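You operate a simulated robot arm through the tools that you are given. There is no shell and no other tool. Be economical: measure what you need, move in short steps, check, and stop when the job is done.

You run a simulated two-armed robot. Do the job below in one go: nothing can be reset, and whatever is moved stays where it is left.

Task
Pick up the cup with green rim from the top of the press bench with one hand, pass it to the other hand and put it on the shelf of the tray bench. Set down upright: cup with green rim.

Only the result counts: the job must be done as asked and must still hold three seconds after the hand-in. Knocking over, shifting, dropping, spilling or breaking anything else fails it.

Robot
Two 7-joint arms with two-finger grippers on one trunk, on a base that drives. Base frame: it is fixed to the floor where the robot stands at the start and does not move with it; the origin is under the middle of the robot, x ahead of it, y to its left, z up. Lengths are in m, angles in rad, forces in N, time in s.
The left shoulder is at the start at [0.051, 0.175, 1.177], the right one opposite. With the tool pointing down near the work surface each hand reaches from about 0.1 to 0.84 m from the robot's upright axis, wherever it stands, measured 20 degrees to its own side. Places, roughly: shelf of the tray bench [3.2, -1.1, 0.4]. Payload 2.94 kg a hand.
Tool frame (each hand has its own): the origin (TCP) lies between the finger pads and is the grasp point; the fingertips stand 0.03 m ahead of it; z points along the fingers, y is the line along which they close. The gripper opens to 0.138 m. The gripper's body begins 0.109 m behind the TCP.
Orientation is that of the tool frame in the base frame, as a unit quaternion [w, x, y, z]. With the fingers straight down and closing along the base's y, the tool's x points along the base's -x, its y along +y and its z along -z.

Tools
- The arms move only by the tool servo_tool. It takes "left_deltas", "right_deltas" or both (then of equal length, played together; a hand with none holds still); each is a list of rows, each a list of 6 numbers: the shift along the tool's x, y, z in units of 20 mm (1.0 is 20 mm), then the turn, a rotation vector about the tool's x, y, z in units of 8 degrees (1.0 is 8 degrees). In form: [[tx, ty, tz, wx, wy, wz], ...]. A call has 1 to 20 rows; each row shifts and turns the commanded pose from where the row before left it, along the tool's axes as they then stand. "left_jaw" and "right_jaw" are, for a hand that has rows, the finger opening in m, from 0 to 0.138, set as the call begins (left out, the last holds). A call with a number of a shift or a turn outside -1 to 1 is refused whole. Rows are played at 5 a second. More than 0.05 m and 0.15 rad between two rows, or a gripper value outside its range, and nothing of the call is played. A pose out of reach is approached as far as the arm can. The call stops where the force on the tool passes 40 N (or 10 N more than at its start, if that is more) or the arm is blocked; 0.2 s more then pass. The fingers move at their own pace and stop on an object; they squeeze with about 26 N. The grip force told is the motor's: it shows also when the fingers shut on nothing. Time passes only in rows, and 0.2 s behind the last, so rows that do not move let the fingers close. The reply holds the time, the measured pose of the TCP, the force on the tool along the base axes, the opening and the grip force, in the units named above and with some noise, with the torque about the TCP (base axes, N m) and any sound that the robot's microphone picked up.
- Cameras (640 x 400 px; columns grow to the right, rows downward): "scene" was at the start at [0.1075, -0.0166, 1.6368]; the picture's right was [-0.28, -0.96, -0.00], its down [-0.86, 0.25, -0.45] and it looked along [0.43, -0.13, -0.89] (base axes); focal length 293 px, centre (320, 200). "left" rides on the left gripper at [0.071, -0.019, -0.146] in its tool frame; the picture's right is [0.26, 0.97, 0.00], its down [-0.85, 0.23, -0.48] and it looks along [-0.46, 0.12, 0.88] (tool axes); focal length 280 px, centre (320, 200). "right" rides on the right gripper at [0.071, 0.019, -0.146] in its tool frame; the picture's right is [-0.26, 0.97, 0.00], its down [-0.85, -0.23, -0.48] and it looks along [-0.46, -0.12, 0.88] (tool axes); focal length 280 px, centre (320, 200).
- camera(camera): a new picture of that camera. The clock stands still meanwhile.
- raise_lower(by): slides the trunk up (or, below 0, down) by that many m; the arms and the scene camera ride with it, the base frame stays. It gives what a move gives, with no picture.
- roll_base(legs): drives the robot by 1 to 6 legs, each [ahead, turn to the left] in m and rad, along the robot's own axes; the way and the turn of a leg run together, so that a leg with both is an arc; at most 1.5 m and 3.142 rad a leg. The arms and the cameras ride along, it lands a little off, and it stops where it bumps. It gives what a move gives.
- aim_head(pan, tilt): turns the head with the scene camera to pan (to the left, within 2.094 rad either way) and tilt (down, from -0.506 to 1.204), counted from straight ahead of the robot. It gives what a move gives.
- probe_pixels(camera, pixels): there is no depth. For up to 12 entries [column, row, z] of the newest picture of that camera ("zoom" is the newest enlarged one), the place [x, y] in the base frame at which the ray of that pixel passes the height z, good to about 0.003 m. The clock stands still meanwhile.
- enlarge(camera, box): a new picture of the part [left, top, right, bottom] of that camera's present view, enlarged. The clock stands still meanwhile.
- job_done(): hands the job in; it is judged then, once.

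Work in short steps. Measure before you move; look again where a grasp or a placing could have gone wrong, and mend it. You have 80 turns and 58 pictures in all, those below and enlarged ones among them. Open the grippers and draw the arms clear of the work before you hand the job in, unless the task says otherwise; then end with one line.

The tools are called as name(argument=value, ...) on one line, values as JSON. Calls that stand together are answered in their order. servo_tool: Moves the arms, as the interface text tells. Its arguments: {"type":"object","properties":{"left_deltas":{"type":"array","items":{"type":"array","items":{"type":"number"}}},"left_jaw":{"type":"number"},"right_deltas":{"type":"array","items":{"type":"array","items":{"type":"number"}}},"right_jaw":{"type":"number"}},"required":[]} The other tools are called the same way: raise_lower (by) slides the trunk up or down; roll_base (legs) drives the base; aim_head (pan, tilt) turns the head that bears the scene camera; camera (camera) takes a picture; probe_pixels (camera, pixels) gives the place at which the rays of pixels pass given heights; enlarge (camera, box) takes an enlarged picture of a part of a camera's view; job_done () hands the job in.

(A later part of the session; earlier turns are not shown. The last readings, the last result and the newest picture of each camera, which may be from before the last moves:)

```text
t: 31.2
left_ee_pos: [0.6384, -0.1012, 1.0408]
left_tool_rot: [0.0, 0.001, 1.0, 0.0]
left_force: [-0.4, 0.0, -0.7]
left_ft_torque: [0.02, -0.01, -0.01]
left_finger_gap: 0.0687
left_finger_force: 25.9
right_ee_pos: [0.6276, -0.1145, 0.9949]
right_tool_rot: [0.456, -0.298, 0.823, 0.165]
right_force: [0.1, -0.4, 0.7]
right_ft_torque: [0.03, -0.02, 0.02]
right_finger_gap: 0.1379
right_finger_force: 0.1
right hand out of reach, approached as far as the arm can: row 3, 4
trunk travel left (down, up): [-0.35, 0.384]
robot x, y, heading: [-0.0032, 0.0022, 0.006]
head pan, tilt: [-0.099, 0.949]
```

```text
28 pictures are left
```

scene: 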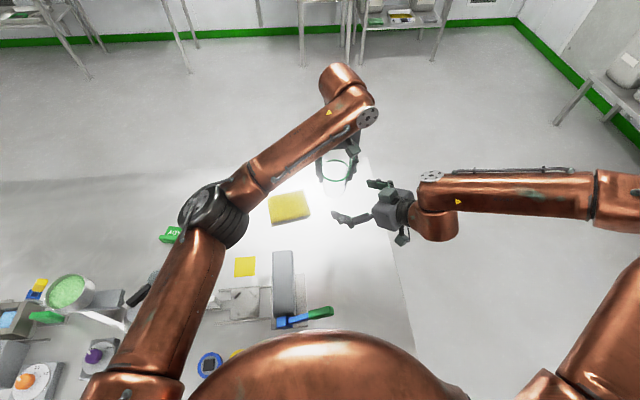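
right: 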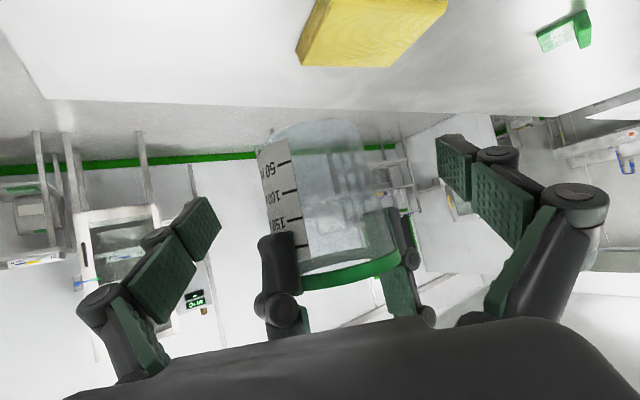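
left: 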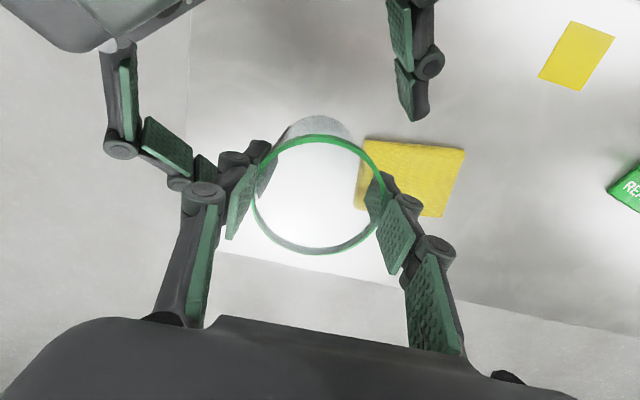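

The right hand stopped ~17 mm short and 10 mm high at its limit, so I bring the cup to it with the left hand (back 17 mm, up 12 mm) and yaw the left tool 12° so its fingers stay apart from the right ones.

servo_tool(left_deltas=[[0, 0, -0.6, 0, 0, 0.75], [0, 0, 0, 0, 0, 0.75]])

servo_tool(left_deltas=[[0.41, -0.24, 0, 0, 0, 0], [0.27, -0.24, 0, 0, 0, 0]])

camera(camera="left")

camera(camera="right")

```text
t: 31.8
left_ee_pos: [0.6378, -0.1014, 1.0546]
left_tool_rot: [-0.001, 0.108, 0.994, 0.0]
left_force: [-0.5, -0.4, 0.7]
left_ft_torque: [-0.01, 0.01, -0.01]
left_finger_gap: 0.0688
left_finger_force: 26.5
right_ee_pos: [0.6284, -0.1126, 0.9937]
right_tool_rot: [0.456, -0.297, 0.823, 0.165]
right_force: [-0.2, 0.7, 0.6]
right_ft_torque: [0.01, 0.04, 0.02]
right_finger_gap: 0.1378
right_finger_force: 0.0
trunk travel left (down, up): [-0.35, 0.384]
robot x, y, heading: [0.0013, -0.0013, 0.003]
head pan, tilt: [-0.099, 0.949]
```

```text
t: 32.4
left_ee_pos: [0.6221, -0.1067, 1.0543]
left_tool_rot: [-0.001, 0.105, 0.994, 0.0]
left_force: [0.1, 0.1, 0.0]
left_ft_torque: [0.0, 0.03, -0.03]
left_finger_gap: 0.0689
left_finger_force: 25.8
right_ee_pos: [0.6282, -0.114, 0.9941]
right_tool_rot: [0.456, -0.297, 0.823, 0.165]
right_force: [-1.0, 0.4, 0.2]
right_ft_torque: [0.02, 0.02, 0.01]
right_finger_gap: 0.1379
right_finger_force: 0.0
trunk travel left (down, up): [-0.35, 0.384]
robot x, y, heading: [0.0013, -0.0008, -0.002]
head pan, tilt: [-0.099, 0.949]
```

```text
27 pictures are left
```

left: 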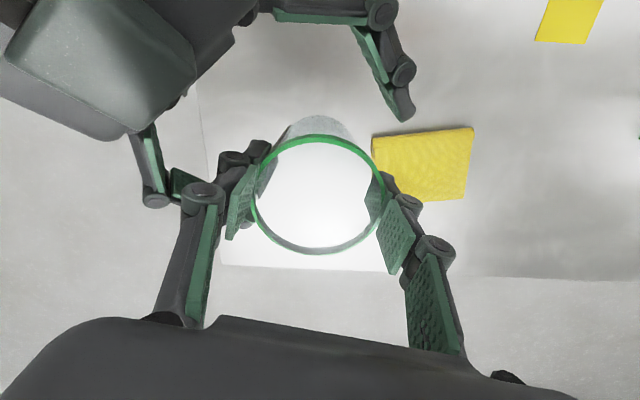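

```text
26 pictures are left
```

right: 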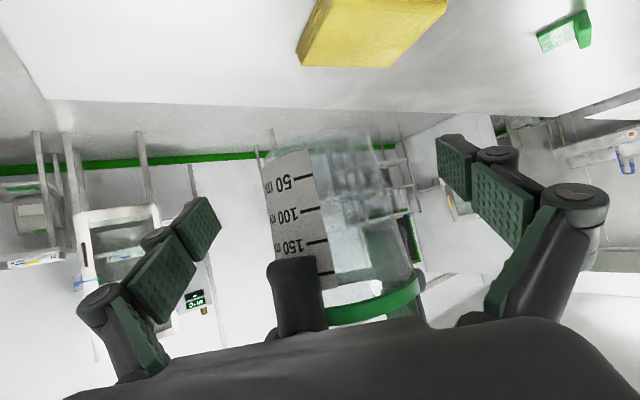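

Vertical clearance is good; laterally the cup is 9.5 mm left of the right hand's axis, so I shift it and yaw the giver another 12° to keep the rear finger inside the right hand's fingers.

servo_tool(left_deltas=[[-0.37, -0.29, 0, 0, 0, 0], [0, 0, 0, 0, 0, 0.75], [0, 0, 0, 0, 0, 0.75]])

camera(camera="left")

```text
t: 33.2
left_ee_pos: [0.6291, -0.1153, 1.0533]
left_tool_rot: [0.0, 0.211, 0.978, 0.0]
left_force: [0.5, 0.0, -0.3]
left_ft_torque: [0.0, -0.02, 0.0]
left_finger_gap: 0.0688
left_finger_force: 25.9
right_ee_pos: [0.627, -0.1134, 0.9945]
right_tool_rot: [0.455, -0.297, 0.823, 0.164]
right_force: [0.4, -0.3, 0.9]
right_ft_torque: [-0.01, -0.02, -0.01]
right_finger_gap: 0.1381
right_finger_force: 0.1
trunk travel left (down, up): [-0.35, 0.384]
robot x, y, heading: [-0.0043, 0.0014, -0.003]
head pan, tilt: [-0.099, 0.949]
```

```text
25 pictures are left
```

left: 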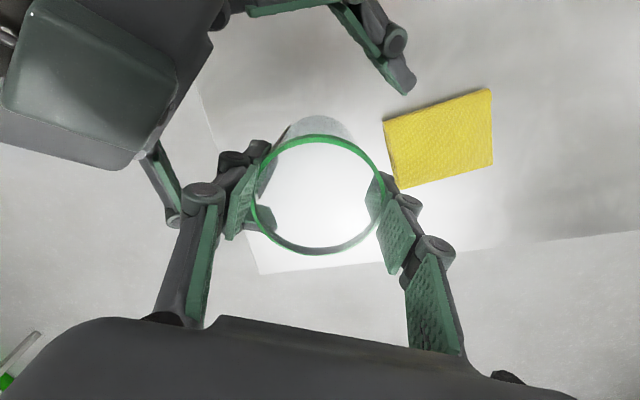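

Aligned within 2 mm; right fingertips are visible either side of the cup ((262,220) and (405,85)). I close the right hand.

servo_tool(right_deltas=[[0, 0, 0, 0, 0, 0], [0, 0, 0, 0, 0, 0], [0, 0, 0, 0, 0, 0], [0, 0, 0, 0, 0, 0], [0, 0, 0, 0, 0, 0], [0, 0, 0, 0, 0, 0]], right_jaw=0.0)

camera(camera="left")

camera(camera="right")

```text
t: 34.6
left_ee_pos: [0.6303, -0.1126, 1.0525]
left_tool_rot: [-0.001, 0.209, 0.978, 0.002]
left_force: [-11.5, 19.1, 3.6]
left_ft_torque: [0.42, 0.25, 0.04]
left_finger_gap: 0.0686
left_finger_force: 26.0
right_ee_pos: [0.6295, -0.1152, 0.994]
right_tool_rot: [0.456, -0.295, 0.824, 0.163]
right_force: [11.3, -19.6, -3.2]
right_ft_torque: [0.73, 0.35, -0.06]
right_finger_gap: 0.0653
right_finger_force: 25.9
trunk travel left (down, up): [-0.35, 0.384]
robot x, y, heading: [0.0003, 0.0003, 0.002]
head pan, tilt: [-0.099, 0.949]
```

```text
24 pictures are left
```

left: 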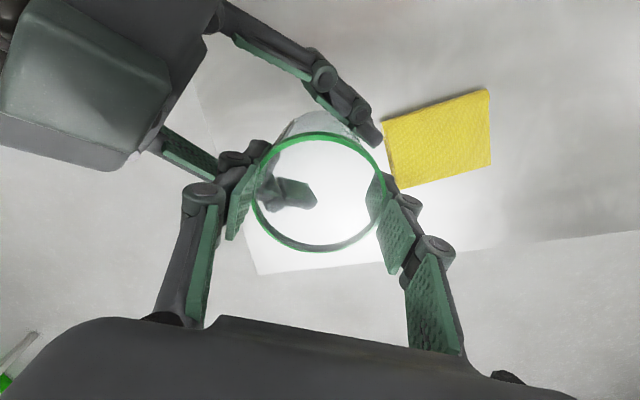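

```text
23 pictures are left
```

right: 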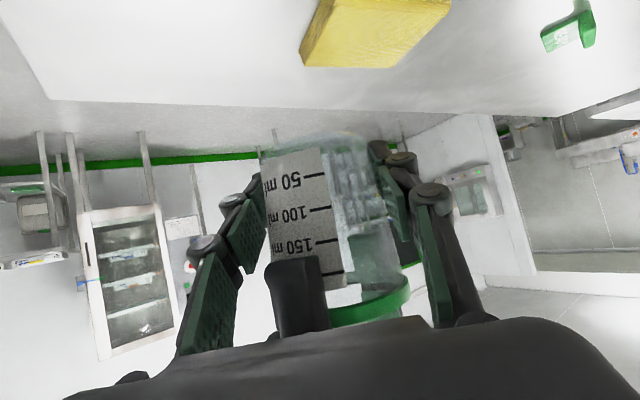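

Both hands hold; there's a 22 N side load from a ~3 mm misalignment. I ease the right hand 3 mm along its closing line to relax it before releasing.

servo_tool(right_deltas=[[0, -0.15, 0, 0, 0, 0], [0, 0, 0, 0, 0, 0]])

```text
t: 35.2
left_ee_pos: [0.6303, -0.1123, 1.0529]
left_tool_rot: [0.001, 0.209, 0.978, 0.002]
left_force: [2.8, 16.2, 1.0]
left_ft_torque: [0.56, -0.03, 0.15]
left_finger_gap: 0.0687
left_finger_force: 26.3
right_ee_pos: [0.63, -0.1158, 0.9939]
right_tool_rot: [0.455, -0.298, 0.823, 0.166]
right_force: [-1.7, -15.8, -0.5]
right_ft_torque: [0.42, -0.11, -0.14]
right_finger_gap: 0.0655
right_finger_force: 26.1
trunk travel left (down, up): [-0.35, 0.384]
robot x, y, heading: [-0.0012, 0.0009, 0.003]
head pan, tilt: [-0.099, 0.949]
```

Residual 16 N along y; one more 2 mm ease in -y.

servo_tool(right_deltas=[[0.034, -0.077, -0.055, 0, 0, 0], [0, 0, 0, 0, 0, 0]])

```text
t: 35.8
left_ee_pos: [0.6282, -0.1153, 1.0523]
left_tool_rot: [0.0, 0.209, 0.978, -0.001]
left_force: [7.9, 9.6, -0.6]
left_ft_torque: [0.52, -0.21, -0.01]
left_finger_gap: 0.0685
left_finger_force: 25.8
right_ee_pos: [0.6294, -0.1172, 0.9942]
right_tool_rot: [0.456, -0.298, 0.822, 0.166]
right_force: [-8.7, -10.4, -0.5]
right_ft_torque: [0.03, -0.27, 0.03]
right_finger_gap: 0.0652
right_finger_force: 26.2
trunk travel left (down, up): [-0.35, 0.384]
robot x, y, heading: [-0.0003, -0.0039, 0.002]
head pan, tilt: [-0.099, 0.949]
```

Load is small enough. I open the left hand to 0.092 in place.

servo_tool(left_deltas=[[0, 0, 0, 0, 0, 0], [0, 0, 0, 0, 0, 0], [0, 0, 0, 0, 0, 0]], left_jaw=0.092)

camera(camera="left")

```text
t: 36.6
left_ee_pos: [0.6289, -0.1153, 1.0529]
left_tool_rot: [-0.001, 0.21, 0.978, 0.0]
left_force: [0.3, 0.0, 0.6]
left_ft_torque: [-0.01, 0.0, -0.01]
left_finger_gap: 0.0919
left_finger_force: 0.0
right_ee_pos: [0.6301, -0.118, 0.994]
right_tool_rot: [0.456, -0.298, 0.822, 0.166]
right_force: [-0.7, -0.7, -0.8]
right_ft_torque: [0.02, -0.02, 0.04]
right_finger_gap: 0.0653
right_finger_force: 26.2
trunk travel left (down, up): [-0.35, 0.384]
robot x, y, heading: [0.0017, -0.0003, 0.003]
head pan, tilt: [-0.099, 0.949]
```

```text
22 pictures are left
```

left: 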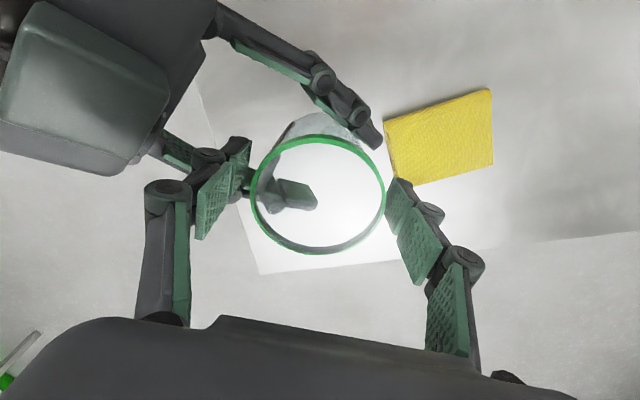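

Free, cup held by the right hand. I lift the left hand straight up, then away to the left.

servo_tool(left_deltas=[[0, 0, -1, 0, 0, 0], [0, 0, -1, 0, 0, 0], [0, 0, -1, 0, 0, 0], [0, 0, -1, 0, 0, 0]])

```text
t: 37.6
left_ee_pos: [0.6274, -0.1162, 1.135]
left_tool_rot: [0.0, 0.21, 0.978, 0.001]
left_force: [0.3, 0.5, -0.7]
left_ft_torque: [0.01, -0.01, -0.01]
left_finger_gap: 0.0919
left_finger_force: 0.1
right_ee_pos: [0.6306, -0.1178, 0.9947]
right_tool_rot: [0.456, -0.297, 0.823, 0.165]
right_force: [-0.1, -0.4, -0.3]
right_ft_torque: [-0.01, -0.01, -0.02]
right_finger_gap: 0.0653
right_finger_force: 25.8
trunk travel left (down, up): [-0.35, 0.384]
robot x, y, heading: [-0.0026, 0.0007, 0.0]
head pan, tilt: [-0.099, 0.949]
```

Left hand is clear above. I move it left and draw it back; then raise the trunk for clearance before driving.

servo_tool(left_deltas=[[0.41, 0.91, 0, 0, 0, 0], [0.41, 0.91, 0, 0, 0, 0], [0.41, 0.91, 0, 0, 0, 0], [0.41, 0.91, 0, 0, 0, 0], [0.41, 0.91, 0, 0, 0, 0], [0.41, 0.91, 0, 0, 0, 0], [0.41, 0.91, 0, 0, 0, 0], [0.41, 0.91, 0, 0, 0, 0], [0.41, 0.91, 0, 0, 0, 0], [0.41, 0.91, 0, 0, 0, 0], [0.41, 0.91, 0, 0, 0, 0], [0.41, 0.91, 0, 0, 0, 0], [0.41, 0.91, 0, 0, 0, -1], [0.2, 0.98, 0, 0, 0, -1], [0.1, 0.99, 0, 0, 0, -1], [1, 0, 0, 0, 0, 0], [1, 0, 0, 0, 0, 0], [1, 0, 0, 0, 0, 0], [1, 0, 0, 0, 0, 0], [1, 0, 0, 0, 0, 0]])

raise_lower(by=0.12)

aim_head(pan=-1.1, tilt=0.6)

camera(camera="scene")

```text
t: 41.8
left_ee_pos: [0.5305, 0.1829, 1.1335]
left_tool_rot: [0.0, 0.002, 1.0, -0.001]
left_force: [-0.2, -0.4, -1.0]
left_ft_torque: [0.02, -0.08, -0.01]
left_finger_gap: 0.0924
left_finger_force: 0.1
right_ee_pos: [0.6293, -0.1177, 0.9953]
right_tool_rot: [0.456, -0.297, 0.822, 0.165]
right_force: [0.6, -0.1, -0.5]
right_ft_torque: [0.0, 0.01, 0.01]
right_finger_gap: 0.0655
right_finger_force: 25.8
trunk travel left (down, up): [-0.35, 0.384]
robot x, y, heading: [-0.0028, 0.0018, 0.001]
head pan, tilt: [-0.099, 0.949]
```

```text
t: 43.3
left_ee_pos: [0.5308, 0.1847, 1.2534]
left_tool_rot: [-0.002, 0.002, 1.0, 0.0]
left_force: [0.5, 0.4, 0.5]
left_ft_torque: [0.0, 0.03, -0.01]
left_finger_gap: 0.0921
left_finger_force: 0.1
right_ee_pos: [0.6202, -0.1173, 1.1466]
right_tool_rot: [0.477, -0.301, 0.811, 0.156]
right_force: [0.5, 0.7, -0.2]
right_ft_torque: [0.0, -0.01, 0.03]
right_finger_gap: 0.0652
right_finger_force: 25.7
trunk travel left (down, up): [-0.47, 0.264]
robot x, y, heading: [-0.0004, 0.0009, 0.001]
head pan, tilt: [-0.099, 0.949]
```

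```text
t: 44.5
left_ee_pos: [0.5313, 0.1847, 1.2534]
left_tool_rot: [0.0, 0.003, 1.0, 0.0]
left_force: [-0.5, 0.3, -0.1]
left_ft_torque: [-0.02, -0.01, 0.0]
left_finger_gap: 0.0918
left_finger_force: 0.2
right_ee_pos: [0.619, -0.1179, 1.1455]
right_tool_rot: [0.478, -0.301, 0.81, 0.157]
right_force: [0.1, 0.4, 0.2]
right_ft_torque: [-0.02, 0.01, -0.01]
right_finger_gap: 0.0653
right_finger_force: 25.9
trunk travel left (down, up): [-0.47, 0.264]
robot x, y, heading: [0.002, 0.0014, 0.0]
head pan, tilt: [-1.1, 0.6]
```

```text
21 pictures are left
```

scene: 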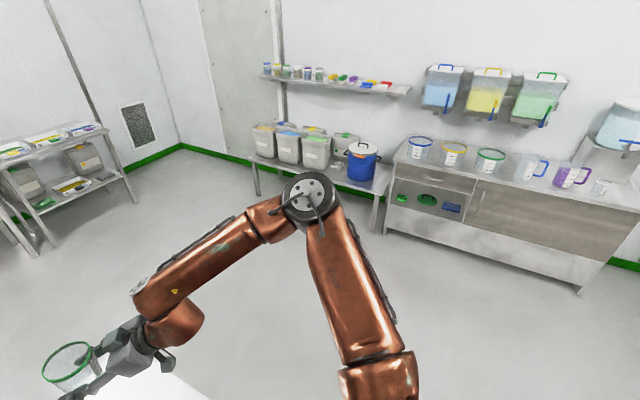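

Cup is held. I probe the right-hand benches' feet to plan the drive.

probe_pixels(camera="scene", pixels=[[378, 230, 0], [258, 197, 0], [386, 232, 0], [580, 290, 0], [136, 203, 0], [35, 255, 0], [180, 145, 0], [205, 375, 0.8]])

```text
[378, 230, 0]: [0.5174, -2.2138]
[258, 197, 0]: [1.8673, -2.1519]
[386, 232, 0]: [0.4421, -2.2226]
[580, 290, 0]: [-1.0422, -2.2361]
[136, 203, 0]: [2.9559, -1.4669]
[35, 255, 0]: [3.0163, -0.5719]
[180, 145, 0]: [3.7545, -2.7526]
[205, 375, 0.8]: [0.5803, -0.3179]
```

Free corridor y from -0.3 to -2.2. I back off 0.6 m, turn right, cross to y≈-0.9, turn to face ahead and drive forward.

roll_base(legs=[[-0.6, 0], [0, -1.571], [0.9, 0], [0, 1.571], [1.2, 0], [1.1, 0]])

aim_head(pan=0.0, tilt=0.75)

camera(camera="scene")

```text
t: 70.8
left_ee_pos: [2.1611, -0.7101, 1.2535]
left_tool_rot: [0.0, -0.006, 1.0, 0.0]
left_force: [0.3, 1.5, 0.6]
left_ft_torque: [-0.01, -0.01, 0.0]
left_finger_gap: 0.0921
left_finger_force: 0.1
right_ee_pos: [2.2544, -1.0113, 1.1465]
right_tool_rot: [0.477, -0.307, 0.808, 0.16]
right_force: [0.2, 0.0, 0.1]
right_ft_torque: [0.03, -0.02, 0.04]
right_finger_gap: 0.0646
right_finger_force: 26.1
trunk travel left (down, up): [-0.47, 0.264]
robot x, y, heading: [1.6358, -0.9019, 0.019]
head pan, tilt: [-1.1, 0.6]
```

```text
t: 72.1
left_ee_pos: [2.1611, -0.7096, 1.2546]
left_tool_rot: [0.0, -0.005, 1.0, 0.0]
left_force: [-0.1, -0.1, -0.4]
left_ft_torque: [-0.03, 0.0, 0.04]
left_finger_gap: 0.092
left_finger_force: 0.1
right_ee_pos: [2.2538, -1.01, 1.1479]
right_tool_rot: [0.476, -0.308, 0.808, 0.161]
right_force: [0.4, -1.0, -0.5]
right_ft_torque: [-0.03, 0.01, 0.05]
right_finger_gap: 0.0646
right_finger_force: 26.2
trunk travel left (down, up): [-0.47, 0.264]
robot x, y, heading: [1.6324, -0.9039, 0.019]
head pan, tilt: [0.0, 0.75]
```

```text
20 pictures are left
```

scene: 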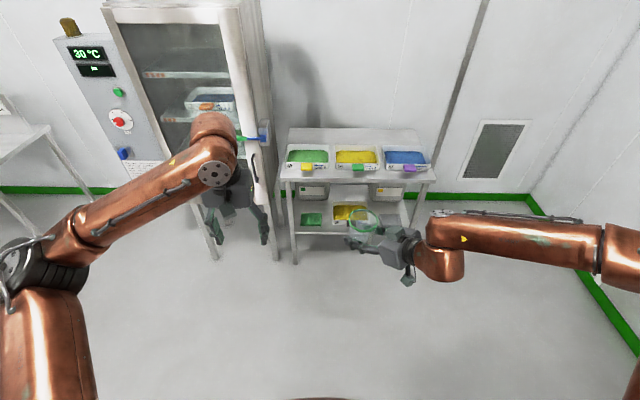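

The tray bench is ahead. I retract the left arm, and draw the cup back while turning the right hand to point straight ahead, to its own side.

servo_tool(left_deltas=[[0, 0.5, 0, 0, 0, 0], [0, 0.5, 0, 0, 0, 0], [1, 0.5, 0, 0, 0, 0], [1, 0.5, 0, 0, 0, 0], [1, 0, 0, 0, 0, 0], [1, 0, 0, 0, 0, 0], [1, 0, 0, 0, 0, 0], [1, 0, 0, 0, 0, 0], [1, 0, 0, 0, 0, 0], [1, 0, 0, 0, 0, 0], [1, 0, 0, 0, 0, 0], [1, 0, 0, 0, 0, 0], [0, 0, 0, 0, 0, 0], [0, 0, 0, 0, 0, 0]], right_deltas=[[0.53, 0, -0.848, 0, 0, 0], [0.53, 0, -0.848, 0, 0, 0], [0.53, 0, -0.848, 0, 0, 0], [0.53, 0, -0.848, 0, 0, 0], [0.34, -0.77, -0.545, 0.848, 0, 0.53], [0.28, -0.85, -0.45, 0.848, 0, 0.53], [0.216, -0.91, -0.345, 0.848, 0, 0.53], [0.146, -0.96, -0.234, 0.848, 0, 0.53], [0.074, -0.99, -0.118, 0.848, 0, 0.53], [0, -1, 0, 0, 0, 0], [0, -1, 0, 0, 0, 0], [0, -1, 0, 0, 0, 0], [0, -1, 0, 0, 0, 0], [0, -1, 0, 0, 0, 0]])

raise_lower(by=-0.46)

aim_head(pan=-0.05, tilt=0.5)

camera(camera="scene")

```text
t: 75.1
left_ee_pos: [1.96, -0.6726, 1.2538]
left_tool_rot: [0.001, -0.006, 1.0, 0.0]
left_force: [0.5, 0.6, 0.2]
left_ft_torque: [0.05, -0.04, 0.02]
left_finger_gap: 0.0918
left_finger_force: 0.1
right_ee_pos: [2.1956, -1.2653, 1.1437]
right_tool_rot: [0.508, -0.006, 0.861, 0.004]
right_force: [-0.2, -0.1, 0.0]
right_ft_torque: [0.0, 0.0, 0.04]
right_finger_gap: 0.0645
right_finger_force: 26.5
trunk travel left (down, up): [-0.47, 0.264]
robot x, y, heading: [1.6311, -0.9048, 0.018]
head pan, tilt: [0.0, 0.75]
```

```text
refused: -0.46 is not a number from -0.4 to 0.4
```

```text
t: 75.9
left_ee_pos: [1.9608, -0.6713, 1.2533]
left_tool_rot: [0.0, -0.006, 1.0, -0.001]
left_force: [-0.3, -0.2, 0.5]
left_ft_torque: [-0.02, 0.0, -0.02]
left_finger_gap: 0.0919
left_finger_force: 0.0
right_ee_pos: [2.1963, -1.2639, 1.143]
right_tool_rot: [0.507, -0.004, 0.862, 0.001]
right_force: [-0.2, 0.2, -0.6]
right_ft_torque: [0.01, -0.02, 0.0]
right_finger_gap: 0.0647
right_finger_force: 26.1
trunk travel left (down, up): [-0.47, 0.264]
robot x, y, heading: [1.6345, -0.9032, 0.016]
head pan, tilt: [-0.051, 0.499]
```

```text
19 pictures are left
```

scene: 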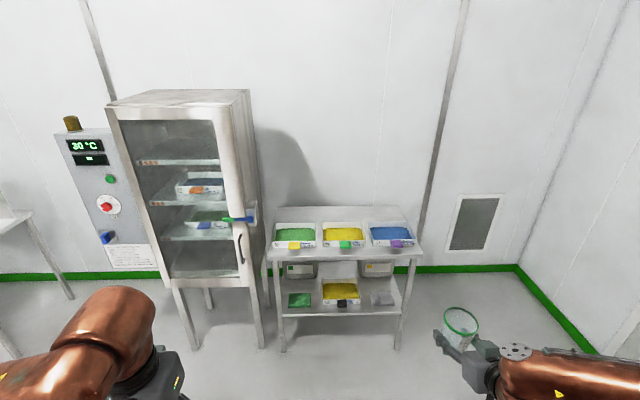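

Both arms are well placed. I lower the trunk 0.38 m and look under the bench top.

raise_lower(by=-0.38)

aim_head(pan=-0.1, tilt=0.45)

enlarge(camera="scene", box=[240, 190, 432, 310])

```text
t: 79.6
left_ee_pos: [2.0375, -0.6714, 0.7858]
left_tool_rot: [-0.148, -0.006, 0.989, -0.002]
left_force: [0.0, -0.4, -0.4]
left_ft_torque: [-0.01, 0.0, -0.01]
left_finger_gap: 0.092
left_finger_force: 0.1
right_ee_pos: [2.2247, -1.2624, 0.6572]
right_tool_rot: [0.41, -0.006, 0.912, 0.003]
right_force: [-0.1, 0.3, -0.2]
right_ft_torque: [0.01, -0.01, -0.02]
right_finger_gap: 0.0642
right_finger_force: 26.5
trunk travel left (down, up): [-0.09, 0.644]
robot x, y, heading: [1.6334, -0.9041, 0.013]
head pan, tilt: [-0.051, 0.499]
```

```text
t: 80.2
left_ee_pos: [2.0375, -0.6706, 0.7851]
left_tool_rot: [-0.149, -0.006, 0.989, -0.002]
left_force: [0.0, 0.0, -0.2]
left_ft_torque: [0.01, -0.02, 0.01]
left_finger_gap: 0.0921
left_finger_force: 0.1
right_ee_pos: [2.226, -1.2625, 0.6562]
right_tool_rot: [0.411, -0.006, 0.912, 0.003]
right_force: [-0.4, 0.4, 0.3]
right_ft_torque: [0.03, -0.03, 0.01]
right_finger_gap: 0.0645
right_finger_force: 26.2
trunk travel left (down, up): [-0.09, 0.644]
robot x, y, heading: [1.6292, -0.904, 0.019]
head pan, tilt: [-0.099, 0.45]
```

```text
3.33 times, centred on (336, 250) of scene
```

zoom: 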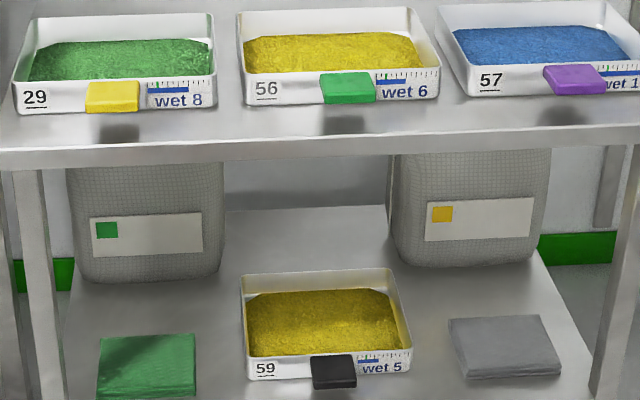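

I see the shelf clearly: a free spot behind the tray 59 between the two bins, and spots between green pad and left bin. I measure them.

probe_pixels(camera="zoom", pixels=[[90, 283, 0.36], [222, 270, 0.36], [400, 265, 0.36], [535, 258, 0.36], [249, 380, 0.36], [412, 370, 0.36], [245, 275, 0.41], [408, 272, 0.41], [100, 340, 0.38], [192, 335, 0.38], [300, 208, 0.36], [447, 320, 0.38]])

camera(camera="scene")

camera(camera="right")

```text
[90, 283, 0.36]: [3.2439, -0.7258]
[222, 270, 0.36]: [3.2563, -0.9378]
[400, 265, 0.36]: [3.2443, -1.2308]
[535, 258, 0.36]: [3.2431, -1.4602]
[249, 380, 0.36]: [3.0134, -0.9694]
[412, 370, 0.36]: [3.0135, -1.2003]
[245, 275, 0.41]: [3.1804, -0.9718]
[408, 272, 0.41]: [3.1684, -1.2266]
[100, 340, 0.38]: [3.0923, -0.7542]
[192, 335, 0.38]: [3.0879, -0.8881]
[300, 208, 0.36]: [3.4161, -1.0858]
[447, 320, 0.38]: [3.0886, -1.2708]
```

```text
17 pictures are left
```

scene: 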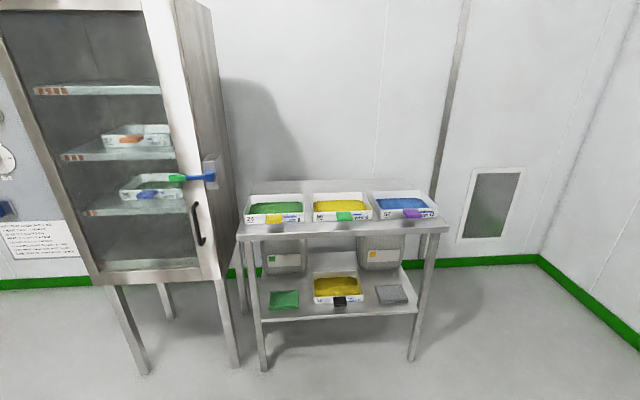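

```text
16 pictures are left
```

right: 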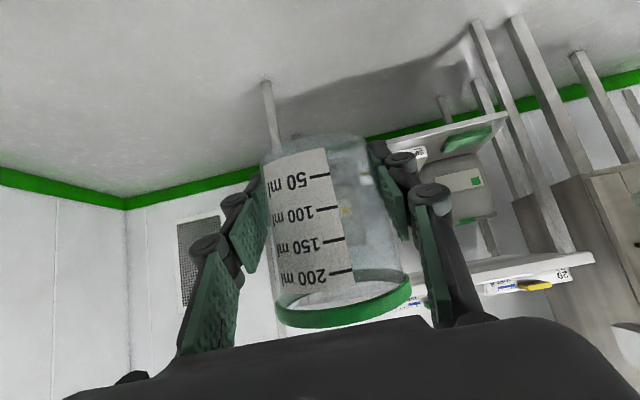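

Chosen spot: (3.165, -1.33), behind the grey pad (back edge 3.09), in front of the right bin (3.245) and right of tray 59 (edge -1.22). I lower the trunk the rest and re-level the cup pitch (currently 41.5°, should be 32°).

raise_lower(by=-0.085)

servo_tool(right_deltas=[[0, -0.5, 0, 0, -0.6, 0], [0, -0.5, 0, 0, -0.6, 0], [0, -0.5, 0, 0, 0, 0], [0, -0.5, 0, 0, 0, 0]])

```text
t: 81.4
left_ee_pos: [2.061, -0.671, 0.6677]
left_tool_rot: [-0.21, -0.006, 0.978, -0.002]
left_force: [0.3, -0.4, -0.2]
left_ft_torque: [0.01, -0.02, 0.0]
left_finger_gap: 0.0922
left_finger_force: 0.1
right_ee_pos: [2.2262, -1.2629, 0.573]
right_tool_rot: [0.412, -0.005, 0.911, 0.002]
right_force: [-0.2, 0.0, 0.9]
right_ft_torque: [0.0, 0.0, 0.03]
right_finger_gap: 0.0645
right_finger_force: 26.4
trunk travel left (down, up): [-0.005, 0.729]
robot x, y, heading: [1.6279, -0.9007, 0.015]
head pan, tilt: [-0.099, 0.45]
```

```text
t: 82.4
left_ee_pos: [2.0598, -0.6708, 0.6664]
left_tool_rot: [-0.21, -0.006, 0.978, -0.002]
left_force: [-0.4, -0.1, -0.1]
left_ft_torque: [0.02, 0.01, -0.03]
left_finger_gap: 0.0919
left_finger_force: 0.1
right_ee_pos: [2.2278, -1.3024, 0.5724]
right_tool_rot: [0.485, -0.006, 0.874, 0.003]
right_force: [-0.3, -0.1, -0.1]
right_ft_torque: [-0.02, -0.02, 0.01]
right_finger_gap: 0.0644
right_finger_force: 25.6
trunk travel left (down, up): [-0.005, 0.729]
robot x, y, heading: [1.6351, -0.9033, 0.011]
head pan, tilt: [-0.099, 0.45]
```

Pitch restored to 32°. I retract and lower the right hand to TCP z≈0.46 and draw the left hand further back.

servo_tool(right_deltas=[[0.94, 0, -0.15, 0, 0, 0], [0.94, 0, -0.15, 0, 0, 0], [0.94, 0, -0.15, 0, 0, 0], [0.94, 0, -0.15, 0, 0, 0], [0.94, 0, -0.15, 0, 0, 0], [0.94, 0, -0.15, 0, 0, 0], [0.94, 0, -0.15, 0, 0, 0], [0.94, 0, -0.15, 0, 0, 0]], left_deltas=[[1, 0, 0, 0, 0, 0], [1, 0, 0, 0, 0, 0], [1, 0, 0, 0, 0, 0], [1, 0, 0, 0, 0, 0], [1, 0, 0, 0, 0, 0], [1, 0, 0, 0, 0, 0], [0, 0, 0, 0, 0, 0], [0, 0, 0, 0, 0, 0]])

```text
t: 84.2
left_ee_pos: [2.032, -0.6822, 0.725]
left_tool_rot: [-0.212, -0.007, 0.977, -0.002]
left_force: [-0.6, 0.4, 0.5]
left_ft_torque: [0.0, 0.0, -0.02]
left_finger_gap: 0.092
left_finger_force: 0.0
left hand out of reach, approached as far as the arm can: row 1, 2, 3, 4, 5, 6
right_ee_pos: [2.1248, -1.3039, 0.4548]
right_tool_rot: [0.486, -0.005, 0.874, 0.002]
right_force: [0.0, 0.4, 0.1]
right_ft_torque: [-0.02, -0.01, -0.03]
right_finger_gap: 0.0643
right_finger_force: 26.3
trunk travel left (down, up): [-0.005, 0.729]
robot x, y, heading: [1.6305, -0.9042, 0.015]
head pan, tilt: [-0.099, 0.45]
```

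Good. I drive 0.72 m ahead, bringing the cup to just in front of the shelf edge (x≈2.845).

roll_base(legs=[[0.72, -0.014]])

aim_head(pan=-0.45, tilt=0.85)

camera(camera="scene")

camera(camera="right")

```text
t: 88.2
left_ee_pos: [2.7745, -0.6874, 0.725]
left_tool_rot: [-0.212, 0.004, 0.977, 0.0]
left_force: [0.2, 0.7, 0.7]
left_ft_torque: [-0.01, 0.01, -0.04]
left_finger_gap: 0.092
left_finger_force: 0.2
right_ee_pos: [2.854, -1.3103, 0.4554]
right_tool_rot: [0.486, 0.004, 0.874, -0.003]
right_force: [0.4, 0.0, -0.7]
right_ft_torque: [-0.04, 0.0, -0.03]
right_finger_gap: 0.0639
right_finger_force: 25.4
trunk travel left (down, up): [-0.005, 0.729]
robot x, y, heading: [2.3708, -0.8964, -0.001]
head pan, tilt: [-0.099, 0.45]
```

```text
t: 89.1
left_ee_pos: [2.7743, -0.688, 0.7251]
left_tool_rot: [-0.212, 0.004, 0.977, 0.0]
left_force: [-0.1, 0.2, 0.1]
left_ft_torque: [0.04, -0.02, 0.01]
left_finger_gap: 0.0923
left_finger_force: 0.0
right_ee_pos: [2.8544, -1.3098, 0.4557]
right_tool_rot: [0.486, 0.004, 0.874, -0.002]
right_force: [-0.6, -0.4, -0.9]
right_ft_torque: [0.02, -0.02, 0.0]
right_finger_gap: 0.0637
right_finger_force: 26.3
trunk travel left (down, up): [-0.005, 0.729]
robot x, y, heading: [2.368, -0.8978, -0.003]
head pan, tilt: [-0.45, 0.85]
```

```text
15 pictures are left
```

scene: 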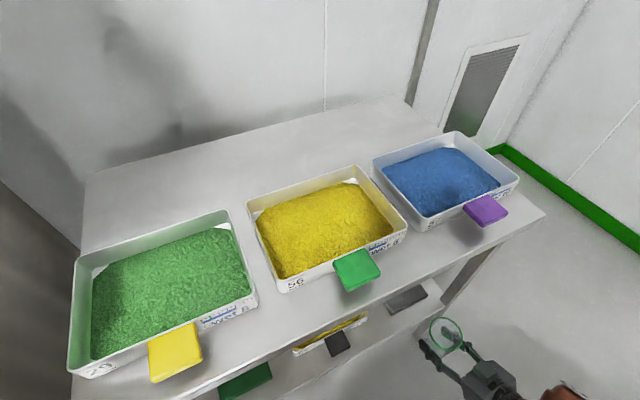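

```text
14 pictures are left
```

right: 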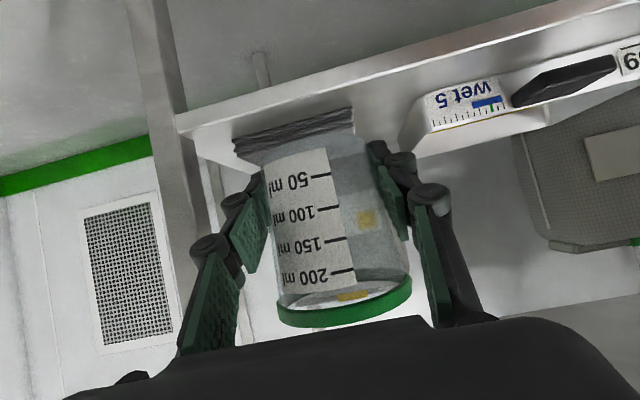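

The cup is in front of the shelf edge; grey pad is at (240–355,105–150), tray to the right. I probe shared points to fix the shelf height.

probe_pixels(camera="right", pixels=[[428, 97, 0.34], [428, 97, 0.36], [428, 97, 0.38], [176, 117, 0.34], [176, 117, 0.36], [235, 145, 0.38], [352, 108, 0.38], [238, 155, 0.36], [355, 125, 0.36], [575, 243, 0.36]])

enlarge(camera="right", box=[160, 60, 448, 240])

```text
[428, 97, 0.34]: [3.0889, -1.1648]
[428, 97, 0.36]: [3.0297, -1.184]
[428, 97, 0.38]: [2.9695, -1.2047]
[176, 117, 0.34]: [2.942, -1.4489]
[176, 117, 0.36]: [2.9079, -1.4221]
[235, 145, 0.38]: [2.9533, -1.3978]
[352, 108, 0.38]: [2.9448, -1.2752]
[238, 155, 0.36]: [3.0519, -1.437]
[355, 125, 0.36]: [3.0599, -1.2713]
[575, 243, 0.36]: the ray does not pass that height
```

```text
2.22 times, centred on (304, 150) of right
```

zoom: 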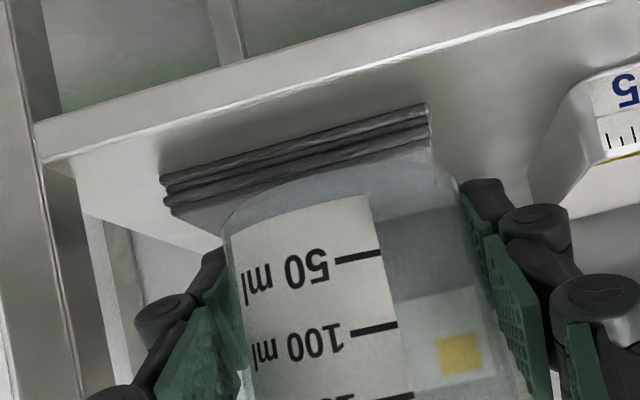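

Shelf ≈0.36, pad ≈2 cm thick; cup base is at ≈0.427, clear. I shift 25 mm right and advance 0.16 m.

servo_tool(right_deltas=[[0, -0.6, 0, 0, 0, 0], [0, -0.65, 0, 0, 0, 0], [-0.53, 0, 0.848, 0, 0, 0], [-0.53, 0, 0.848, 0, 0, 0], [-0.53, 0, 0.848, 0, 0, 0], [-0.53, 0, 0.848, 0, 0, 0], [-0.53, 0, 0.848, 0, 0, 0], [-0.53, 0, 0.848, 0, 0, 0], [-0.53, 0, 0.848, 0, 0, 0], [-0.53, 0, 0.848, 0, 0, 0]])

camera(camera="right")

```text
t: 91.3
left_ee_pos: [2.7753, -0.6882, 0.7254]
left_tool_rot: [-0.213, 0.004, 0.977, 0.0]
left_force: [-0.8, 0.4, 0.3]
left_ft_torque: [-0.01, 0.0, -0.02]
left_finger_gap: 0.0923
left_finger_force: 0.0
right_ee_pos: [3.0126, -1.3376, 0.4554]
right_tool_rot: [0.486, 0.004, 0.874, -0.003]
right_force: [-0.6, -0.5, -1.1]
right_ft_torque: [-0.01, 0.0, 0.02]
right_finger_gap: 0.0637
right_finger_force: 25.7
trunk travel left (down, up): [-0.005, 0.729]
robot x, y, heading: [2.3687, -0.8997, -0.007]
head pan, tilt: [-0.45, 0.85]
```

```text
12 pictures are left
```

right: 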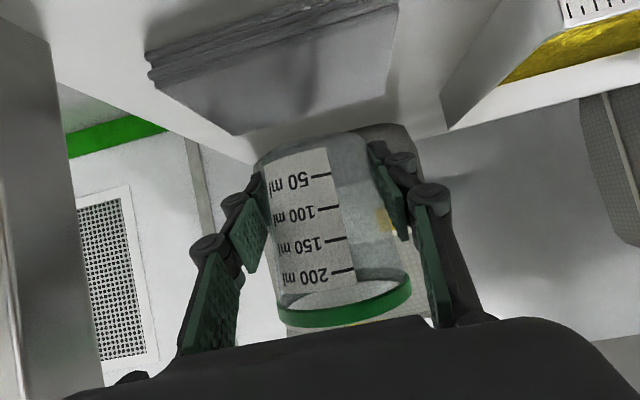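

Clear so far. I check the pad's back edge and the bin's foot in this view.

probe_pixels(camera="right", pixels=[[236, 135, 0.38], [388, 97, 0.38], [420, 128, 0.36], [447, 128, 0.36], [255, 165, 0.36], [150, 75, 0.38]])

```text
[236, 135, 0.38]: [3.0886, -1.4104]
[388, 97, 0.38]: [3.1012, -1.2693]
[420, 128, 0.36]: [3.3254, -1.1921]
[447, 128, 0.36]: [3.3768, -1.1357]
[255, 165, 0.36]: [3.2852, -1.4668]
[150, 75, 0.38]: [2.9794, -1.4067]
```

Pad back edge 3.095, bin front ≈3.244: target x≈3.167 stays. I advance the remaining 0.155 m.

servo_tool(right_deltas=[[-0.53, 0, 0.848, 0, 0, 0], [-0.53, 0, 0.848, 0, 0, 0], [-0.53, 0, 0.848, 0, 0, 0], [-0.53, 0, 0.848, 0, 0, 0], [-0.53, 0, 0.848, 0, 0, 0], [-0.53, 0, 0.848, 0, 0, 0], [-0.53, 0, 0.848, 0, 0, 0], [-0.38, 0, 0.61, 0, 0, 0]])

camera(camera="right")

aim_head(pan=-0.55, tilt=1.0)

camera(camera="scene")

```text
t: 93.1
left_ee_pos: [2.7763, -0.6884, 0.7255]
left_tool_rot: [-0.213, 0.004, 0.977, 0.0]
left_force: [-0.4, -0.1, 0.3]
left_ft_torque: [0.01, -0.02, 0.02]
left_finger_gap: 0.0921
left_finger_force: 0.1
right_ee_pos: [3.1705, -1.3371, 0.4535]
right_tool_rot: [0.484, 0.004, 0.875, -0.002]
right_force: [-7.7, 2.9, -1.1]
right_ft_torque: [-0.12, -0.45, 0.12]
right_finger_gap: 0.0639
right_finger_force: 25.7
trunk travel left (down, up): [-0.005, 0.729]
robot x, y, heading: [2.3679, -0.9027, -0.002]
head pan, tilt: [-0.45, 0.85]
```

```text
11 pictures are left
```

right: 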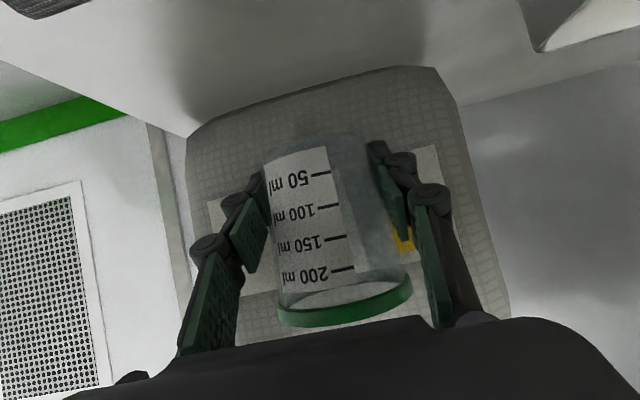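

```text
t: 93.8
left_ee_pos: [2.7748, -0.6879, 0.7264]
left_tool_rot: [-0.213, 0.005, 0.977, 0.0]
left_force: [-0.2, -0.7, -0.1]
left_ft_torque: [0.0, 0.0, 0.02]
left_finger_gap: 0.0921
left_finger_force: 0.1
right_ee_pos: [3.1694, -1.3388, 0.4558]
right_tool_rot: [0.485, 0.005, 0.875, -0.003]
right_force: [-6.5, -1.0, -2.2]
right_ft_torque: [0.08, -0.33, -0.08]
right_finger_gap: 0.0637
right_finger_force: 26.0
trunk travel left (down, up): [-0.005, 0.729]
robot x, y, heading: [2.3713, -0.899, -0.008]
head pan, tilt: [-0.55, 1.0]
```

```text
10 pictures are left
```

scene: 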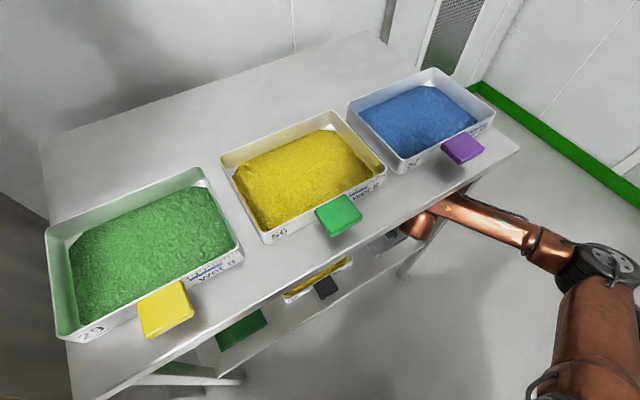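

A -7 N force: the cup rim is touching the bin's bulging face. I back off 22 mm at once and recheck.

servo_tool(right_deltas=[[0.3, 0, -0.47, 0, 0, 0], [0.3, 0, -0.47, 0, 0, 0]])

camera(camera="right")

```text
t: 94.4
left_ee_pos: [2.7772, -0.6874, 0.7245]
left_tool_rot: [-0.214, 0.004, 0.977, 0.0]
left_force: [-0.2, 1.3, 0.5]
left_ft_torque: [-0.02, -0.04, 0.01]
left_finger_gap: 0.0919
left_finger_force: 0.1
right_ee_pos: [3.1516, -1.3371, 0.4545]
right_tool_rot: [0.484, 0.004, 0.875, -0.002]
right_force: [0.4, -0.3, -0.6]
right_ft_torque: [-0.02, 0.0, 0.01]
right_finger_gap: 0.064
right_finger_force: 25.9
trunk travel left (down, up): [-0.005, 0.729]
robot x, y, heading: [2.3715, -0.8979, -0.007]
head pan, tilt: [-0.55, 1.0]
```

```text
9 pictures are left
```

right: 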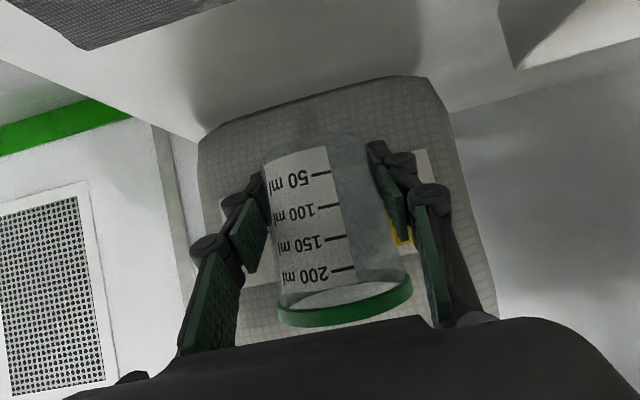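

Force gone. I check the bin's foot line and the pad's back edge again.

probe_pixels(camera="right", pixels=[[200, 140, 0.36], [300, 100, 0.36], [390, 77, 0.36], [428, 80, 0.36], [85, 48, 0.38], [222, 8, 0.38], [520, 68, 0.41], [497, 0, 0.36]])

```text
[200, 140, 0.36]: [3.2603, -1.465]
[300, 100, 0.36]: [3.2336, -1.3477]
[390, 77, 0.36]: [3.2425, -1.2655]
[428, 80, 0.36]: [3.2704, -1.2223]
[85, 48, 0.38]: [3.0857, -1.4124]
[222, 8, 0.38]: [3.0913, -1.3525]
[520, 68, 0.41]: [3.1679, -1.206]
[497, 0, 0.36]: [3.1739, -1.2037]
```

The bin foot reads 3.234–3.243 as before: not shifted. Now I lower 0.05 m, then feel for the shelf in small steps.

servo_tool(right_deltas=[[0.848, 0, 0.53, 0, 0, 0], [0.848, 0, 0.53, 0, 0, 0], [0.424, 0, 0.265, 0, 0, 0]])

servo_tool(right_deltas=[[0.17, 0, 0.106, 0, 0, 0], [0, 0, 0, 0, 0, 0]])

```text
t: 95.2
left_ee_pos: [2.7771, -0.6866, 0.7251]
left_tool_rot: [-0.213, 0.004, 0.977, 0.002]
left_force: [0.4, 0.5, -1.3]
left_ft_torque: [0.02, 0.01, 0.01]
left_finger_gap: 0.092
left_finger_force: 0.1
right_ee_pos: [3.1484, -1.3378, 0.4039]
right_tool_rot: [0.485, 0.003, 0.874, -0.002]
right_force: [-0.1, 0.0, -1.1]
right_ft_torque: [0.03, 0.03, 0.02]
right_finger_gap: 0.0638
right_finger_force: 26.3
trunk travel left (down, up): [-0.005, 0.729]
robot x, y, heading: [2.3726, -0.901, -0.005]
head pan, tilt: [-0.55, 1.0]
```

```text
t: 95.8
left_ee_pos: [2.7747, -0.6866, 0.7269]
left_tool_rot: [-0.212, 0.003, 0.977, 0.0]
left_force: [1.5, -0.4, 0.2]
left_ft_torque: [0.01, 0.01, -0.05]
left_finger_gap: 0.0921
left_finger_force: 0.1
right_ee_pos: [3.1451, -1.3388, 0.4011]
right_tool_rot: [0.486, 0.005, 0.874, -0.004]
right_force: [0.5, 0.8, -0.9]
right_ft_torque: [-0.02, -0.03, 0.01]
right_finger_gap: 0.0637
right_finger_force: 25.6
trunk travel left (down, up): [-0.005, 0.729]
robot x, y, heading: [2.3683, -0.8994, -0.003]
head pan, tilt: [-0.55, 1.0]
```

No contact yet at TCP z 0.401; I continue in 4 mm steps.

servo_tool(right_deltas=[[0.17, 0, 0.106, 0, 0, 0], [0, 0, 0, 0, 0, 0]])

servo_tool(right_deltas=[[0.13, 0, 0.08, 0, 0, 0], [0, 0, 0, 0, 0, 0]])

camera(camera="right")

```text
t: 96.4
left_ee_pos: [2.7734, -0.6861, 0.7265]
left_tool_rot: [-0.211, 0.004, 0.977, 0.001]
left_force: [-0.2, -0.3, -0.6]
left_ft_torque: [-0.01, 0.02, 0.01]
left_finger_gap: 0.0921
left_finger_force: 0.0
right_ee_pos: [3.1451, -1.3383, 0.3963]
right_tool_rot: [0.486, 0.004, 0.874, -0.003]
right_force: [-0.2, 0.3, 0.2]
right_ft_torque: [0.01, 0.0, 0.0]
right_finger_gap: 0.0637
right_finger_force: 26.0
trunk travel left (down, up): [-0.005, 0.729]
robot x, y, heading: [2.3702, -0.8983, -0.003]
head pan, tilt: [-0.55, 1.0]
```

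```text
t: 97.0
left_ee_pos: [2.7756, -0.6868, 0.7252]
left_tool_rot: [-0.213, 0.004, 0.977, -0.001]
left_force: [0.6, 0.6, 0.5]
left_ft_torque: [-0.04, -0.01, 0.01]
left_finger_gap: 0.092
left_finger_force: 0.1
right_ee_pos: [3.1459, -1.3389, 0.3939]
right_tool_rot: [0.485, 0.004, 0.875, -0.002]
right_force: [-0.3, 0.1, -0.3]
right_ft_torque: [0.0, -0.01, 0.01]
right_finger_gap: 0.064
right_finger_force: 25.8
trunk travel left (down, up): [-0.005, 0.729]
robot x, y, heading: [2.3672, -0.9009, -0.007]
head pan, tilt: [-0.55, 1.0]
```

```text
8 pictures are left
```

right: 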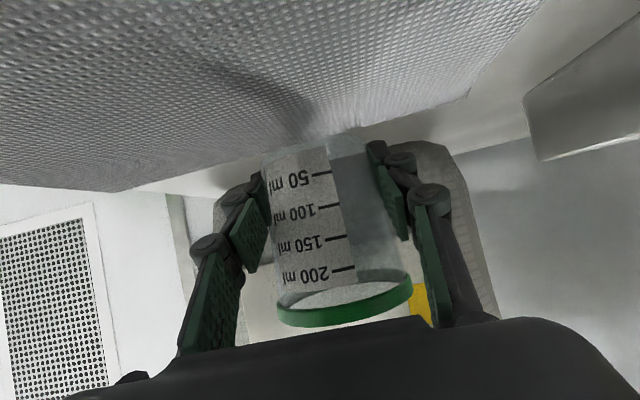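

The camera looks closely over the pad but is still clear; I continue in 3 mm steps.

servo_tool(right_deltas=[[0.13, 0, 0.08, 0, 0, 0], [0, 0, 0, 0, 0, 0]])

servo_tool(right_deltas=[[0.13, 0, 0.08, 0, 0, 0], [0, 0, 0, 0, 0, 0]])

```text
t: 97.6
left_ee_pos: [2.7761, -0.688, 0.7252]
left_tool_rot: [-0.213, 0.004, 0.977, 0.0]
left_force: [-0.3, -0.2, 0.3]
left_ft_torque: [-0.04, 0.02, 0.02]
left_finger_gap: 0.0922
left_finger_force: 0.2
right_ee_pos: [3.1477, -1.3376, 0.3896]
right_tool_rot: [0.485, 0.004, 0.875, -0.002]
right_force: [0.6, 0.4, -0.7]
right_ft_torque: [-0.01, 0.0, 0.02]
right_finger_gap: 0.064
right_finger_force: 25.6
trunk travel left (down, up): [-0.005, 0.729]
robot x, y, heading: [2.3716, -0.8989, -0.007]
head pan, tilt: [-0.55, 1.0]
```

```text
t: 98.2
left_ee_pos: [2.7757, -0.6873, 0.7252]
left_tool_rot: [-0.213, 0.004, 0.977, 0.0]
left_force: [-0.6, -0.6, 0.2]
left_ft_torque: [0.01, 0.01, -0.02]
left_finger_gap: 0.0919
left_finger_force: 0.0
right_ee_pos: [3.1465, -1.3395, 0.3876]
right_tool_rot: [0.485, 0.005, 0.874, -0.003]
right_force: [0.9, 0.4, -0.8]
right_ft_torque: [0.0, 0.02, 0.0]
right_finger_gap: 0.0637
right_finger_force: 26.4
trunk travel left (down, up): [-0.005, 0.729]
robot x, y, heading: [2.3697, -0.9009, -0.004]
head pan, tilt: [-0.55, 1.0]
```

Still free (TCP z 0.388); further 3 mm steps.

servo_tool(right_deltas=[[0.13, 0, 0.08, 0, 0, 0], [0, 0, 0, 0, 0, 0]])

camera(camera="right")

```text
t: 98.8
left_ee_pos: [2.7732, -0.6868, 0.7263]
left_tool_rot: [-0.21, 0.002, 0.978, 0.0]
left_force: [-0.8, -0.3, 0.1]
left_ft_torque: [0.0, 0.02, 0.0]
left_finger_gap: 0.092
left_finger_force: 0.1
right_ee_pos: [3.1452, -1.3382, 0.3862]
right_tool_rot: [0.486, 0.004, 0.874, -0.003]
right_force: [0.0, -1.2, 1.2]
right_ft_torque: [0.01, 0.02, -0.01]
right_finger_gap: 0.0638
right_finger_force: 25.9
trunk travel left (down, up): [-0.005, 0.729]
robot x, y, heading: [2.3652, -0.9008, -0.008]
head pan, tilt: [-0.55, 1.0]
```

```text
7 pictures are left
```

right: 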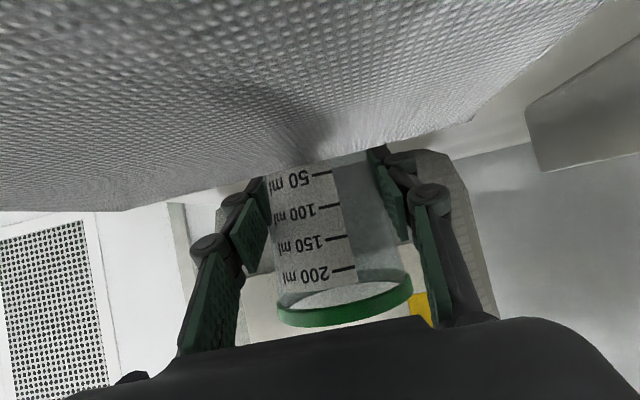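

The pad now hides the cup's foot, so the foot is below pad-top level. More small steps until I feel contact.

servo_tool(right_deltas=[[0.11, 0, 0.07, 0, 0, 0], [0, 0, 0, 0, 0, 0]])

servo_tool(right_deltas=[[0.11, 0, 0.07, 0, 0, 0], [0, 0, 0, 0, 0, 0]])

servo_tool(right_deltas=[[0.11, 0, 0.07, 0, 0, 0], [0, 0, 0, 0, 0, 0]])

```text
t: 99.4
left_ee_pos: [2.772, -0.6867, 0.7272]
left_tool_rot: [-0.21, 0.005, 0.978, 0.0]
left_force: [0.1, 0.0, -0.5]
left_ft_torque: [0.0, -0.01, -0.02]
left_finger_gap: 0.0921
left_finger_force: 0.0
right_ee_pos: [3.1452, -1.3393, 0.3869]
right_tool_rot: [0.487, 0.004, 0.873, -0.002]
right_force: [-2.6, -0.1, 7.2]
right_ft_torque: [-0.07, 0.2, -0.02]
right_finger_gap: 0.0637
right_finger_force: 25.9
trunk travel left (down, up): [-0.005, 0.729]
robot x, y, heading: [2.3731, -0.8978, -0.006]
head pan, tilt: [-0.55, 1.0]
```

```text
t: 100.0
left_ee_pos: [2.7731, -0.6866, 0.7254]
left_tool_rot: [-0.212, 0.003, 0.977, -0.002]
left_force: [-0.6, -0.1, -0.4]
left_ft_torque: [0.05, -0.02, 0.03]
left_finger_gap: 0.0919
left_finger_force: 0.0
right_ee_pos: [3.1484, -1.3374, 0.3852]
right_tool_rot: [0.488, 0.003, 0.873, -0.002]
right_force: [-0.6, -1.8, 24.6]
right_ft_torque: [0.24, -0.03, 0.07]
right_finger_gap: 0.0634
right_finger_force: 25.3
trunk travel left (down, up): [-0.005, 0.729]
robot x, y, heading: [2.3706, -0.8985, -0.005]
head pan, tilt: [-0.55, 1.0]
```

```text
t: 100.6
left_ee_pos: [2.772, -0.6863, 0.7275]
left_tool_rot: [-0.21, 0.005, 0.978, 0.0]
left_force: [0.6, 0.7, -0.2]
left_ft_torque: [0.0, 0.01, -0.02]
left_finger_gap: 0.092
left_finger_force: 0.2
right_ee_pos: [3.1468, -1.3381, 0.3852]
right_tool_rot: [0.49, 0.004, 0.872, -0.003]
right_force: [-6.5, 1.2, 37.7]
right_ft_torque: [0.5, -0.14, 0.35]
right_finger_gap: 0.0636
right_finger_force: 25.8
trunk travel left (down, up): [-0.005, 0.729]
robot x, y, heading: [2.3698, -0.9013, -0.005]
head pan, tilt: [-0.55, 1.0]
```

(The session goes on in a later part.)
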